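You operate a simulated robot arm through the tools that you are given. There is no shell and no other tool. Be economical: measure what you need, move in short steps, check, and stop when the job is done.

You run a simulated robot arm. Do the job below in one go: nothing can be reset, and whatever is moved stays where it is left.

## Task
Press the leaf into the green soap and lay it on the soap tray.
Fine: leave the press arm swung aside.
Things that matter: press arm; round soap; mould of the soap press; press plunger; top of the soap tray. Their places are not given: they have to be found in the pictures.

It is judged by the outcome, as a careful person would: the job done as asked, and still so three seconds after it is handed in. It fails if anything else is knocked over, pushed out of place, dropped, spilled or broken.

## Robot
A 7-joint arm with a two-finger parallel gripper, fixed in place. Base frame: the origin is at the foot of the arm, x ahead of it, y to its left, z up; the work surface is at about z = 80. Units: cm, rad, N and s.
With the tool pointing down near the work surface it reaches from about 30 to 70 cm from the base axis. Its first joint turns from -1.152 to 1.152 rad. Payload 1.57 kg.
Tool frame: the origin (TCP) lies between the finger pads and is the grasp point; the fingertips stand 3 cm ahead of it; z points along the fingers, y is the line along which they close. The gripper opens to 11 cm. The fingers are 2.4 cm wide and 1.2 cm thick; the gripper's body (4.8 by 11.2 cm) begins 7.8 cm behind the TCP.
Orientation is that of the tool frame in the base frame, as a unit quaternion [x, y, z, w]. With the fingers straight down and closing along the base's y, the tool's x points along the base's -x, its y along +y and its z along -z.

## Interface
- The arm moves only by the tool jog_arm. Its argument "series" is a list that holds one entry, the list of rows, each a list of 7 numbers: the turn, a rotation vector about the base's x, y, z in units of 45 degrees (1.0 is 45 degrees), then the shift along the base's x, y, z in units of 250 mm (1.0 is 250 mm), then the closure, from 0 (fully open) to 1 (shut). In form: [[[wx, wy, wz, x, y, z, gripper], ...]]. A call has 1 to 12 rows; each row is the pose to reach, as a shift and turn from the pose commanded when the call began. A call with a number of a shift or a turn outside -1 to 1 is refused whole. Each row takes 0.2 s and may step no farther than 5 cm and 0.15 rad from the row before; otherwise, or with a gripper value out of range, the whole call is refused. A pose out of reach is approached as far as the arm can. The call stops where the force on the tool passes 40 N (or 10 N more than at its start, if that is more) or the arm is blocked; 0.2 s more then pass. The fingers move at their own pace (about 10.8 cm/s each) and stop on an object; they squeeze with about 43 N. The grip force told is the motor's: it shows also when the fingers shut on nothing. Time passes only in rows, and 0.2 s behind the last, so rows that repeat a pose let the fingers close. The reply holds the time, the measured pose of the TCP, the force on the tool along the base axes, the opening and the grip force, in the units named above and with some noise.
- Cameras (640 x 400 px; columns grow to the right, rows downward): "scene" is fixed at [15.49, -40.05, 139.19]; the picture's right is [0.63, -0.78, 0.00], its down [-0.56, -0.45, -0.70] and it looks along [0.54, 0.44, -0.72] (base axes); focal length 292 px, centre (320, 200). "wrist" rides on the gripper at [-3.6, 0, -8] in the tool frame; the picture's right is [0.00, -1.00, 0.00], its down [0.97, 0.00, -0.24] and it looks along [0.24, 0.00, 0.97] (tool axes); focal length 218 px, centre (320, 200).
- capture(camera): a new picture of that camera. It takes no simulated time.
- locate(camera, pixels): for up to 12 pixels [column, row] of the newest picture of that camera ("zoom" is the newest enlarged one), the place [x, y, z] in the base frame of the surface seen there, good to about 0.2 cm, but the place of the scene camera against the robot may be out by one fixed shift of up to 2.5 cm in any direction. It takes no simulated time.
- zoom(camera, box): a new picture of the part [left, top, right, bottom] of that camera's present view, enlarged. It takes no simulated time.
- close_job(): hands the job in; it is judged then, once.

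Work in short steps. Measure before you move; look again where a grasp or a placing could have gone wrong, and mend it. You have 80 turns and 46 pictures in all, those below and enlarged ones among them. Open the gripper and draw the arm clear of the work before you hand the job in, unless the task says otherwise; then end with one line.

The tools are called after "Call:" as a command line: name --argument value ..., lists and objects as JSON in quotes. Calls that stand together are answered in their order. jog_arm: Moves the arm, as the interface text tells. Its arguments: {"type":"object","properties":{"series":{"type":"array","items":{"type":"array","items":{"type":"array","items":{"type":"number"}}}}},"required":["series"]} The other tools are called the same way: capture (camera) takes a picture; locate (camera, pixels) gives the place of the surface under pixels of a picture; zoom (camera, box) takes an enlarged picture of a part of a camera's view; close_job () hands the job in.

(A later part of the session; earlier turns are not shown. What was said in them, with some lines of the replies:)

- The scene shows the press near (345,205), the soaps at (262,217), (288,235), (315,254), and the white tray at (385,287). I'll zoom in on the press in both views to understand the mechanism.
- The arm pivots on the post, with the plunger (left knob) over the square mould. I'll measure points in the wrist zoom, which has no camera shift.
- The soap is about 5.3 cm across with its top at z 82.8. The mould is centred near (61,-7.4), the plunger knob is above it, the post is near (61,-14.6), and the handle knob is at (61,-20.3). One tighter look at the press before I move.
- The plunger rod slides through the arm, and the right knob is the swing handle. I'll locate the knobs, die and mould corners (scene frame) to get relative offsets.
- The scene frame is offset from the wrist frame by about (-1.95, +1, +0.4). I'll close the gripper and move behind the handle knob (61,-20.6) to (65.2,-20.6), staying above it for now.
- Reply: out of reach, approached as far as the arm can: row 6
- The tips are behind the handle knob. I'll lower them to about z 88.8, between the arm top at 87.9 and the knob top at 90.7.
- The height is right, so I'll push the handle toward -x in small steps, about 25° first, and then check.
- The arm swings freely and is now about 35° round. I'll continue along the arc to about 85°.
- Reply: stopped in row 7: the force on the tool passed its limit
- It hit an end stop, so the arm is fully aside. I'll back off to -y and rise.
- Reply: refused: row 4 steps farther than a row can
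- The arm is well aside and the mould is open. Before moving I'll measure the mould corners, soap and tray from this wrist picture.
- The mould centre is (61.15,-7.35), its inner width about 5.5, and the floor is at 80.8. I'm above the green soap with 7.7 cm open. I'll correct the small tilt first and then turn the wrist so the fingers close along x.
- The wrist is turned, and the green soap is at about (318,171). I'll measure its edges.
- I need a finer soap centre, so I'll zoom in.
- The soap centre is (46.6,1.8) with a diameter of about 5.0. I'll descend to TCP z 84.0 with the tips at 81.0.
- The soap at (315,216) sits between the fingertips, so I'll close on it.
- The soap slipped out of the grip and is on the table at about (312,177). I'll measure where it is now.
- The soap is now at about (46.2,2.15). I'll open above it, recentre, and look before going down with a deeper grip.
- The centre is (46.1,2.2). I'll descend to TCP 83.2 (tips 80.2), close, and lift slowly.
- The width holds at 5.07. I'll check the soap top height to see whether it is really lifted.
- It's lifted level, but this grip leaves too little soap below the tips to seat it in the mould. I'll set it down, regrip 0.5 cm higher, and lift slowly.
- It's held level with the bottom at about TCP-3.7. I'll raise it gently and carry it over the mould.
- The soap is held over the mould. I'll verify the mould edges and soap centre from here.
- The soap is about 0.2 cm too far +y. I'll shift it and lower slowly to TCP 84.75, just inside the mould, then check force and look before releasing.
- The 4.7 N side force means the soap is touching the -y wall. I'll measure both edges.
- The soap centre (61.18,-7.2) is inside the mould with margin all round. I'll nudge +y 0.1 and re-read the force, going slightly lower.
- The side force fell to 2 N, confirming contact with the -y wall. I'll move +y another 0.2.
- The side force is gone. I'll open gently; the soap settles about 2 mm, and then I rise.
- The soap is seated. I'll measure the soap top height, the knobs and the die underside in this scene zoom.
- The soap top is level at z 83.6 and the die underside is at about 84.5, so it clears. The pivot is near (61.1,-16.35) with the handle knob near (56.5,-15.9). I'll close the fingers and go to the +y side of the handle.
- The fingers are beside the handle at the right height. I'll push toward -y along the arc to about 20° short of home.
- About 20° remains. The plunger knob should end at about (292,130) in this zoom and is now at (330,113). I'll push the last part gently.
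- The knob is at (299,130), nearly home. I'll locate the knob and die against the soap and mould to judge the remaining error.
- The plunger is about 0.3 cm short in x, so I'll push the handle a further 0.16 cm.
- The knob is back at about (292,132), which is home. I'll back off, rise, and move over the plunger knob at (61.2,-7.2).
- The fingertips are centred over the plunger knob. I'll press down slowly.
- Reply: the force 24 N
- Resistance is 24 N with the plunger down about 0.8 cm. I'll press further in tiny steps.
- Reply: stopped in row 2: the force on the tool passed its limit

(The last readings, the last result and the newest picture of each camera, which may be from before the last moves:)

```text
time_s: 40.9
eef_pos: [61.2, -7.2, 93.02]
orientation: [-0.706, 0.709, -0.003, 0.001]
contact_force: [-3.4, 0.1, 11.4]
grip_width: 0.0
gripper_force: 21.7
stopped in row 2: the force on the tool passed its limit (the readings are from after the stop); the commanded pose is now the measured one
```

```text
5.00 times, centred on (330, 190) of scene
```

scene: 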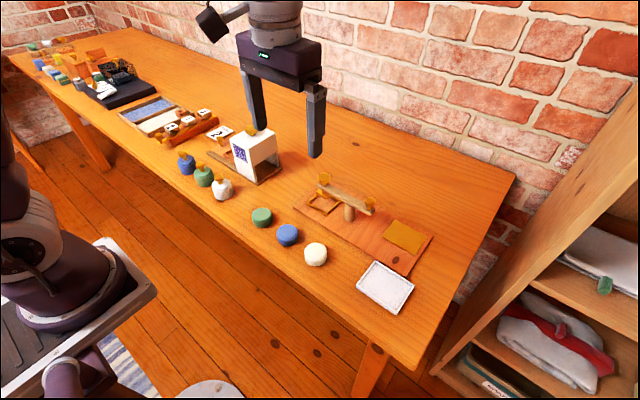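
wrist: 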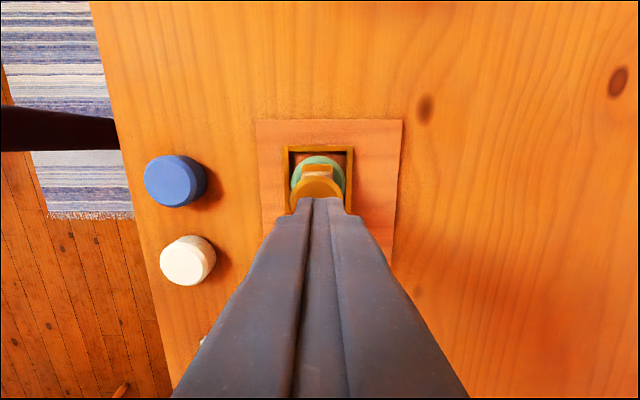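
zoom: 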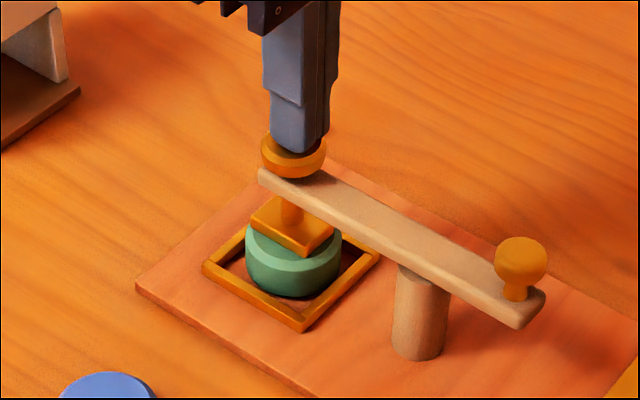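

The die is on the soap and the force passed 40 N. I'll hold with one more firm press, then rise.

Call:
jog_arm --series '[[[0, 0, 0, 0, 0, -0.003, 1], [0, 0, 0, 0, 0, -0.006, 1], [0, 0, 0, 0, 0, -0.006, 1], [0, 0, 0, 0, 0, -0.006, 1]]]'

Call:
jog_arm --series '[[[0, 0, 0, 0, 0, 0.03, 1], [0, 0, 0, 0, 0, 0.08, 1], [0, 0, 0, 0, 0, 0.18, 1], [0, 0, 0, 0.0, -0.16, 0.22, 1], [0, 0, 0, 0.06, -0.34, 0.22, 1], [0, 0, 0, 0.12, -0.5, 0.22, 1], [0, 0, 0, 0.18, -0.55, 0.22, 1], [0, 0, 0, 0.18, -0.55, 0.22, 1]]]'

Call:
zoom --camera "scene" --box '[270, 150, 390, 230]'

```text
time_s: 41.7
eef_pos: [61.36, -7.16, 93.07]
orientation: [-0.705, 0.709, -0.004, 0.002]
contact_force: [-3.8, 0.0, 12.2]
grip_width: 0.01
gripper_force: 21.1
stopped in row 3: the force on the tool passed its limit (the readings are from after the stop); the commanded pose is now the measured one
```

```text
time_s: 43.5
eef_pos: [65.19, -19.41, 97.79]
orientation: [0.721, -0.693, -0.004, 0.005]
contact_force: [-0.9, 0.4, -0.1]
grip_width: 0.01
gripper_force: 21.3
out of reach, approached as far as the arm can: row 7
```

```text
5.00 times, centred on (330, 190) of scene
```

zoom: 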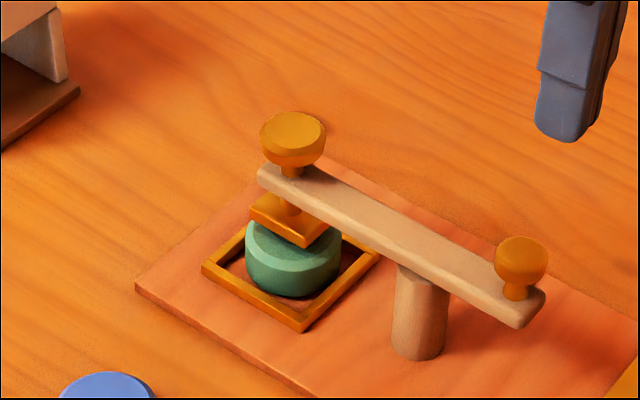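

The plunger sprang back up. The corner was slightly out of reach high up, so I'll step inward and down partway behind the handle and re-read.

Call:
jog_arm --series '[[[0, 0, 0, -0.038, 0.008, 0, 1], [0, 0, 0, -0.038, 0.008, -0.12, 1], [0, 0, 0, -0.038, 0.008, -0.12, 1]]]'

```text
time_s: 44.3
eef_pos: [64.85, -20.81, 95.4]
orientation: [-0.706, 0.709, -0.003, 0.002]
contact_force: [1.4, 0.0, -0.7]
grip_width: 0.0
gripper_force: 21.1
```

Good, the pose is on target. I'll lower to TCP 91.6 behind the handle, then push to -x as before.

Call:
jog_arm --series '[[[0, 0, 0, 0, 0, -0.08, 1], [0, 0, 0, 0, 0, -0.151, 1], [0, 0, 0, 0, 0, -0.151, 1]]]'

Call:
jog_arm --series '[[[0, 0, 0, -0.04, 0, 0, 1], [0, 0, 0, -0.07, 0, 0, 1], [0, 0, 0, -0.1, 0, 0, 1], [0, 0, 0, -0.13, -0.005, 0, 1], [0, 0, 0, -0.16, -0.01, 0, 1], [0, 0, 0, -0.182, -0.014, 0, 1], [0, 0, 0, -0.22, -0.005, 0, 1], [0, 0, 0, -0.26, 0.01, 0, 1], [0, 0, 0, -0.3, 0.03, 0, 1], [0, 0, 0, -0.335, 0.055, 0, 1], [0, 0, 0, -0.36, 0.08, 0, 1]]]'

Call:
zoom --camera "scene" --box '[270, 150, 390, 230]'

```text
time_s: 45.1
eef_pos: [64.88, -20.68, 91.53]
orientation: [-0.706, 0.708, -0.003, 0.003]
contact_force: [-0.3, 0.3, -0.1]
grip_width: 0.01
gripper_force: 21.4
```

```text
time_s: 47.5
eef_pos: [56.06, -18.7, 91.72]
orientation: [-0.706, 0.709, -0.004, 0.003]
contact_force: [0.3, -1.0, -0.6]
grip_width: 0.0
gripper_force: 21.3
```

```text
5.00 times, centred on (330, 190) of scene
```

zoom: 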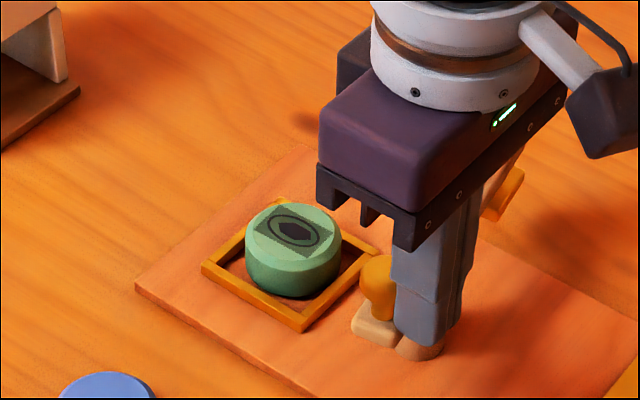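

The leaf imprint is on the soap and the press arm is swung aside. I'll back off, rise, and go over the soap with the gripper opened and the small tilt corrected.

Call:
jog_arm --series '[[[0, 0, 0, 0, -0.04, 0, 1], [0, 0, 0, 0, -0.04, 0.12, 1], [0, 0, 0, 0, -0.04, 0.24, 1], [0.002, 0.0127, 0, 0.05, 0.1, 0.24, 1], [0.002, 0.0127, 0, 0.1, 0.24, 0.24, 0.8], [0.002, 0.0127, 0, 0.16, 0.38, 0.24, 0.5], [0.002, 0.0127, 0, 0.204, 0.46, 0.24, 0.35], [0.002, 0.0127, 0, 0.204, 0.46, 0.2, 0.35], [0.002, 0.0127, 0, 0.204, 0.46, 0.2, 0.35]]]'

Call:
capture --camera "wrist"

Call:
zoom --camera "wrist" --box '[270, 130, 370, 225]'

```text
time_s: 49.5
eef_pos: [61.09, -7.23, 96.62]
orientation: [-0.706, 0.708, 0.001, -0.001]
contact_force: [0.5, 0.0, 0.4]
grip_width: 7.16
gripper_force: 0.1
```

```text
11 pictures are left
```

wrist: 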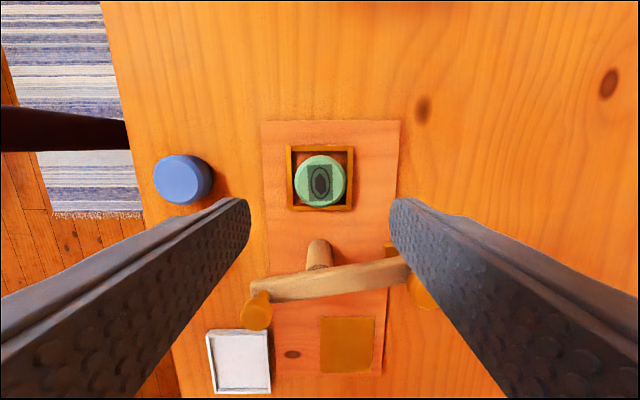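

```text
4.21 times, centred on (320, 178) of wrist
```

zoom: 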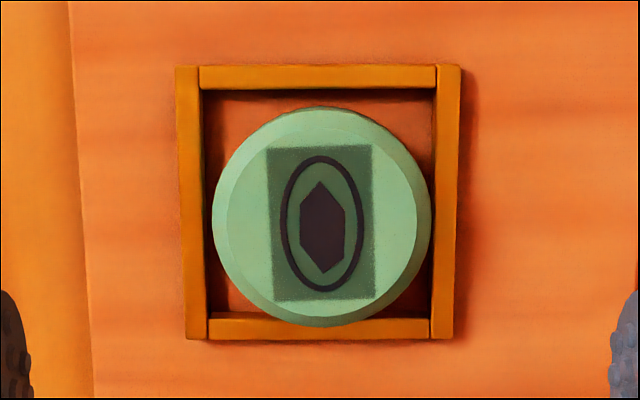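

A clear leaf imprint. I'll locate the soap edges and wall tops, plus the tray from this view.

Call:
locate --camera "zoom" --pixels '[[228, 222], [415, 222], [321, 130], [321, 312], [321, 222], [190, 200], [445, 200], [320, 75], [320, 328]]'

Call:
locate --camera "wrist" --pixels '[[208, 333], [266, 333], [216, 391], [268, 391], [238, 360], [257, 292], [425, 292]]'

```text
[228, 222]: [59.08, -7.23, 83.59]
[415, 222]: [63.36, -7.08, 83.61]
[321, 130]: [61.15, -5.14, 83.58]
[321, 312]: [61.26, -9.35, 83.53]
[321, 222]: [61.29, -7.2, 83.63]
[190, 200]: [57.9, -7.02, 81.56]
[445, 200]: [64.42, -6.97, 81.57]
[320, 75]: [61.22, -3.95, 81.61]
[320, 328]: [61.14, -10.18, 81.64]
```

```text
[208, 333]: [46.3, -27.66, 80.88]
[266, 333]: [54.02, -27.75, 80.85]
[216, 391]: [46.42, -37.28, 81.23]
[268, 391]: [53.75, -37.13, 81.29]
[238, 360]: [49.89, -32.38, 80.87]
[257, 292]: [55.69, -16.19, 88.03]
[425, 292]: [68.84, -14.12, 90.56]
```

The soap centre is (61.22,-7.22), top 83.6, with walls at 81.6. I'll descend to TCP 84.75 and close.

Call:
jog_arm --series '[[[0, 0, 0, 0.004, 0, -0.15, 0.35], [0, 0, 0, 0.004, 0, -0.29, 0.35], [0, 0, 0, 0.004, 0, -0.4, 0.35], [0, 0, 0, 0.004, 0, -0.45, 0.35], [0, 0, 0, 0.004, 0, -0.475, 0.35], [0, 0, 0, 0.004, 0, -0.475, 0.35], [0, 0, 0, 0.004, 0, -0.475, 0.6], [0, 0, 0, 0.004, 0, -0.475, 0.7], [0, 0, 0, 0.004, 0, -0.475, 0.8], [0, 0, 0, 0.004, 0, -0.475, 0.8]]]'

Call:
jog_arm --series '[[[0, 0, 0, 0, 0, 0.01, 0.8], [0, 0, 0, 0, 0, 0.02, 0.8], [0, 0, 0, 0, 0, 0.03, 0.8], [0, 0, 0, 0, 0, 0.04, 0.8], [0, 0, 0, 0, 0, 0.05, 0.8], [0, 0, 0, 0, 0, 0.06, 0.8]]]'

Call:
capture --camera "wrist"

Call:
locate --camera "wrist" --pixels '[[320, 185], [320, 225], [320, 255], [285, 225], [355, 225]]'

```text
time_s: 51.7
eef_pos: [61.16, -7.27, 84.7]
orientation: [-0.706, 0.709, 0.0, 0.0]
contact_force: [-0.5, -0.4, -0.4]
grip_width: 4.99
gripper_force: 43.4
```

```text
time_s: 53.1
eef_pos: [61.24, -7.15, 86.26]
orientation: [-0.706, 0.708, 0.001, -0.001]
contact_force: [-0.2, 0.0, -1.8]
grip_width: 5.02
gripper_force: 42.9
```

```text
9 pictures are left
```

wrist: 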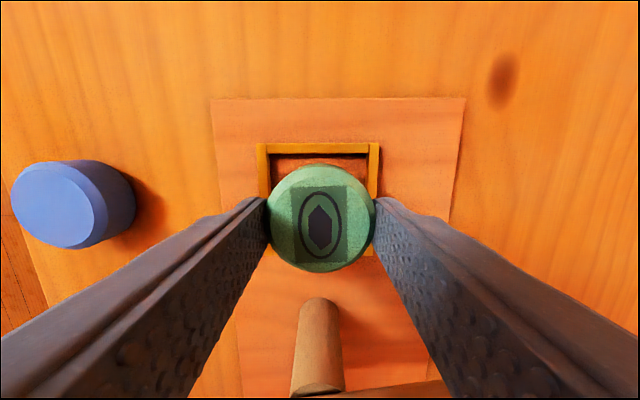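

```text
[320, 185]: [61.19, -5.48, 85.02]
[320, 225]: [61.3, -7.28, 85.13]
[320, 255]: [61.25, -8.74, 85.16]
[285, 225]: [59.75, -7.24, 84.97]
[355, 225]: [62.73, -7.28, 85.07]
```

It's held level with the bottom at about TCP-3.9. I'll lift gently, then go out to the front (-x) past the handle.

Call:
jog_arm --series '[[[0, 0, 0, 0, 0, 0.02, 0.8], [0, 0, 0, 0, 0, 0.05, 0.8], [0, 0, 0, 0, 0, 0.085, 0.8], [0, 0, 0, 0, 0, 0.12, 0.8], [0, 0, 0, 0, 0, 0.155, 0.8], [0, 0, 0, 0, 0, 0.19, 0.8], [0, 0, 0, 0, 0, 0.22, 0.8], [0, 0, 0, 0, 0, 0.24, 0.8], [0, 0, 0, 0, 0, 0.25, 0.8]]]'

Call:
jog_arm --series '[[[0, 0, 0, -0.02, 0, 0, 0.8], [0, 0, 0, -0.06, 0, 0, 0.8], [0, 0, 0, -0.12, 0, 0, 0.8], [0, 0, 0, -0.19, 0, 0, 0.8], [0, 0, 0, -0.27, 0, 0, 0.8], [0, 0, 0, -0.35, 0, 0, 0.8], [0, 0, 0, -0.42, 0, 0, 0.8], [0, 0, 0, -0.48, 0, 0, 0.8], [0, 0, 0, -0.52, -0.02, 0, 0.8], [0, 0, 0, -0.54, -0.05, 0, 0.8], [0, 0, 0, -0.54, -0.1, 0, 0.8]]]'

Call:
jog_arm --series '[[[0, 0, 0, 0, -0.04, 0, 0.8], [0, 0, 0, 0, -0.1, 0, 0.8], [0, 0, 0, 0, -0.18, 0, 0.8], [0, 0, 0, 0, -0.27, 0, 0.8], [0, 0, 0, 0, -0.37, 0, 0.8], [0, 0, 0, 0, -0.47, 0, 0.8], [0, 0, 0, 0.02, -0.57, 0, 0.8], [0, 0, 0, 0.04, -0.67, 0, 0.8], [0, 0, 0, 0.06, -0.77, 0, 0.8], [0, 0, 0, 0.08, -0.85, 0, 0.8], [0, 0, 0, 0.09, -0.9, 0, 0.8], [0, 0, 0, 0.09, -0.912, 0, 0.8]]]'

Call:
capture --camera "wrist"

```text
time_s: 55.1
eef_pos: [61.11, -7.17, 92.63]
orientation: [-0.706, 0.708, 0.001, -0.001]
contact_force: [-0.6, 0.7, -1.2]
grip_width: 5.02
gripper_force: 43.5
```

```text
time_s: 57.5
eef_pos: [47.6, -9.78, 92.58]
orientation: [-0.706, 0.708, 0.0, 0.0]
contact_force: [-0.5, -0.5, -0.7]
grip_width: 4.99
gripper_force: 43.0
```

```text
time_s: 60.1
eef_pos: [49.91, -32.52, 92.51]
orientation: [-0.705, 0.71, 0.001, -0.001]
contact_force: [-0.6, 0.8, -1.2]
grip_width: 5.02
gripper_force: 42.7
```

```text
8 pictures are left
```

wrist: 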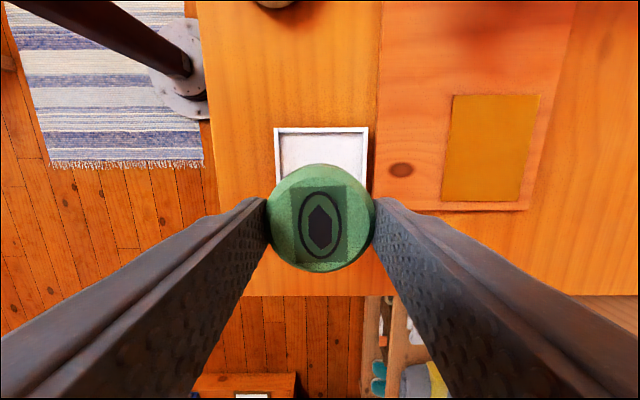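

The soap is over the tray. I'll lower to just above the tray floor and check.

Call:
locate --camera "wrist" --pixels '[[275, 130], [367, 130], [320, 129], [320, 150], [320, 190], [320, 225], [320, 255], [281, 160]]'

Call:
jog_arm --series '[[[0, 0, 0, 0.003, 0, -0.03, 0.8], [0, 0, 0, 0.003, 0, -0.08, 0.8], [0, 0, 0, 0.003, 0, -0.14, 0.8], [0, 0, 0, 0.003, 0, -0.2, 0.8], [0, 0, 0, 0.003, 0, -0.25, 0.8], [0, 0, 0, 0.003, 0, -0.275, 0.8], [0, 0, 0, 0.003, 0, -0.29, 0.8], [0, 0, 0, 0.003, 0, -0.296, 0.8], [0, 0, 0, 0.003, 0, -0.296, 0.8]]]'

Call:
capture --camera "wrist"

Call:
locate --camera "wrist" --pixels '[[320, 190], [320, 225], [320, 255], [320, 140], [320, 150]]'

```text
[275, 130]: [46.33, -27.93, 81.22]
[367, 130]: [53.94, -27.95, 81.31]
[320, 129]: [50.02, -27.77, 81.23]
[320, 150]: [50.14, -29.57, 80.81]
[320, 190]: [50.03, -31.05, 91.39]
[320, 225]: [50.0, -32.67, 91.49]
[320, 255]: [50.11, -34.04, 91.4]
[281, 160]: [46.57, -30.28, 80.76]
```

```text
time_s: 62.1
eef_pos: [50.11, -32.62, 84.98]
orientation: [-0.706, 0.708, 0.0, 0.0]
contact_force: [-0.8, 0.4, -1.3]
grip_width: 5.03
gripper_force: 42.9
```

```text
7 pictures are left
```

wrist: 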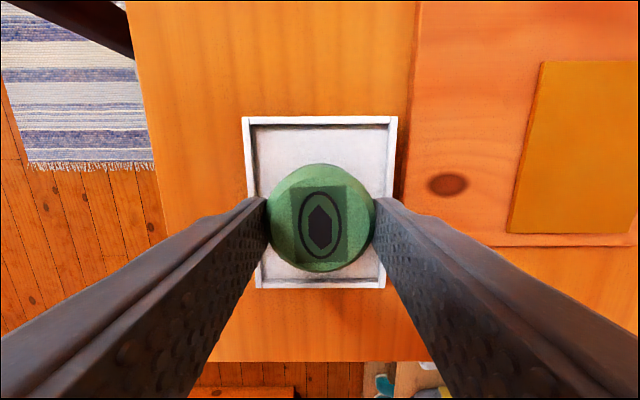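

```text
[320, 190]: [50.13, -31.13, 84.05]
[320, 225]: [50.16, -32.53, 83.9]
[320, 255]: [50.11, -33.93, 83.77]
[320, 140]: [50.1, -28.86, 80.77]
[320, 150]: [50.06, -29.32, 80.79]
```

The soap bottom is about 0.35 cm above the tray floor (80.78). I'll lower in tiny steps, open gently, and rise.

Call:
jog_arm --series '[[[0, 0, 0, 0, 0, -0.005, 0.8], [0, 0, 0, 0, 0, -0.01, 0.8], [0, 0, 0, 0, 0, -0.013, 0.8], [0, 0, 0, 0, 0, -0.013, 0.8]]]'

Call:
jog_arm --series '[[[0, 0, 0, 0, 0, 0, 0.5], [0, 0, 0, 0, 0, 0, 0.4], [0, 0, 0, 0, 0, 0, 0.35], [0, 0, 0, 0, 0, 0.08, 0.35], [0, 0, 0, 0, 0, 0.22, 0.35], [0, 0, 0, 0, 0, 0.38, 0.35], [0, 0, 0, -0.05, 0.1, 0.5, 0.35], [0, 0, 0, -0.1, 0.25, 0.55, 0.35], [0, 0, 0, -0.1, 0.25, 0.55, 0.35]]]'

Call:
capture --camera "scene"

Call:
zoom --camera "scene" --box '[240, 150, 450, 320]'

```text
time_s: 63.1
eef_pos: [49.97, -32.68, 84.68]
orientation: [-0.706, 0.708, 0.001, 0.0]
contact_force: [-0.8, -0.4, -1.1]
grip_width: 5.01
gripper_force: 43.1
```

```text
time_s: 65.1
eef_pos: [47.54, -26.23, 98.53]
orientation: [-0.705, 0.709, 0.0, -0.001]
contact_force: [-1.3, 0.3, -0.6]
grip_width: 7.15
gripper_force: 0.1
```

```text
6 pictures are left
```

scene: 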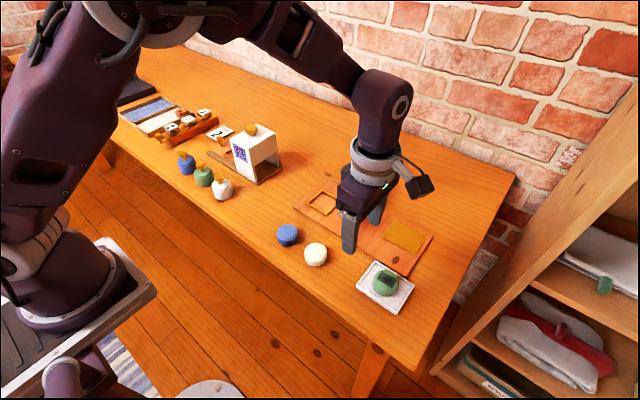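

```text
2.35 times, centred on (345, 235) of scene
```

zoom: 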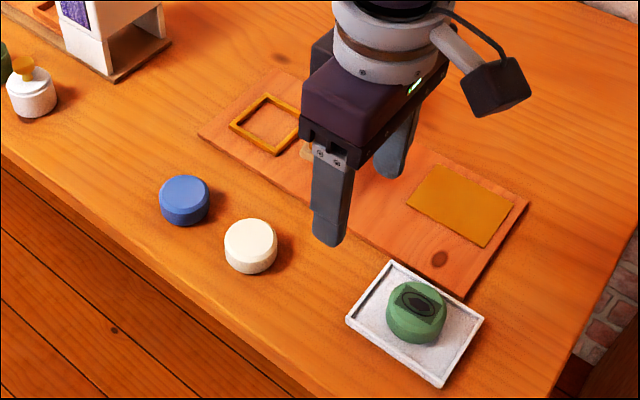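

The stamped soap lies flat in the tray, imprint up, and everything else is in place. I'll draw the arm clear and take one last look.

Call:
jog_arm --series '[[[0, 0, 0, -0.06, 0.1, 0.12, 0.35], [0, 0, 0, -0.12, 0.2, 0.24, 0.35], [0, 0, 0, -0.18, 0.3, 0.36, 0.35], [0, 0, 0, -0.2, 0.45, 0.42, 0.35], [0, 0, 0, -0.2, 0.6, 0.45, 0.35], [0, 0, 0, -0.2, 0.6, 0.45, 0.35]]]'

Call:
capture --camera "scene"

```text
time_s: 66.5
eef_pos: [42.32, -11.26, 109.78]
orientation: [-0.705, 0.709, 0.001, -0.001]
contact_force: [0.1, -0.2, 0.8]
grip_width: 7.13
gripper_force: 0.0
```

```text
4 pictures are left
```

scene: 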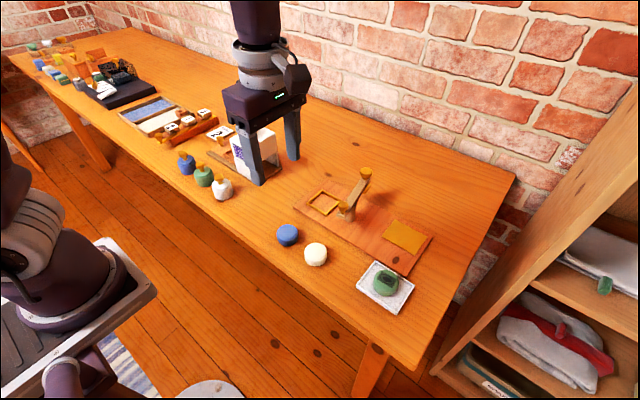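

The arm is clear, the stamped soap is at (385,283) in the tray, and the press arm is aside. I'm handing in.

Call:
close_job

```text
The job is handed in.
```

The green soap now has the leaf pressed into its top and lies flat, leaf up, on the soap tray; the press arm is left swung aside. On my first try at picking it up, the soap slipped out of the gripper and shifted about half a centimetre on the table.
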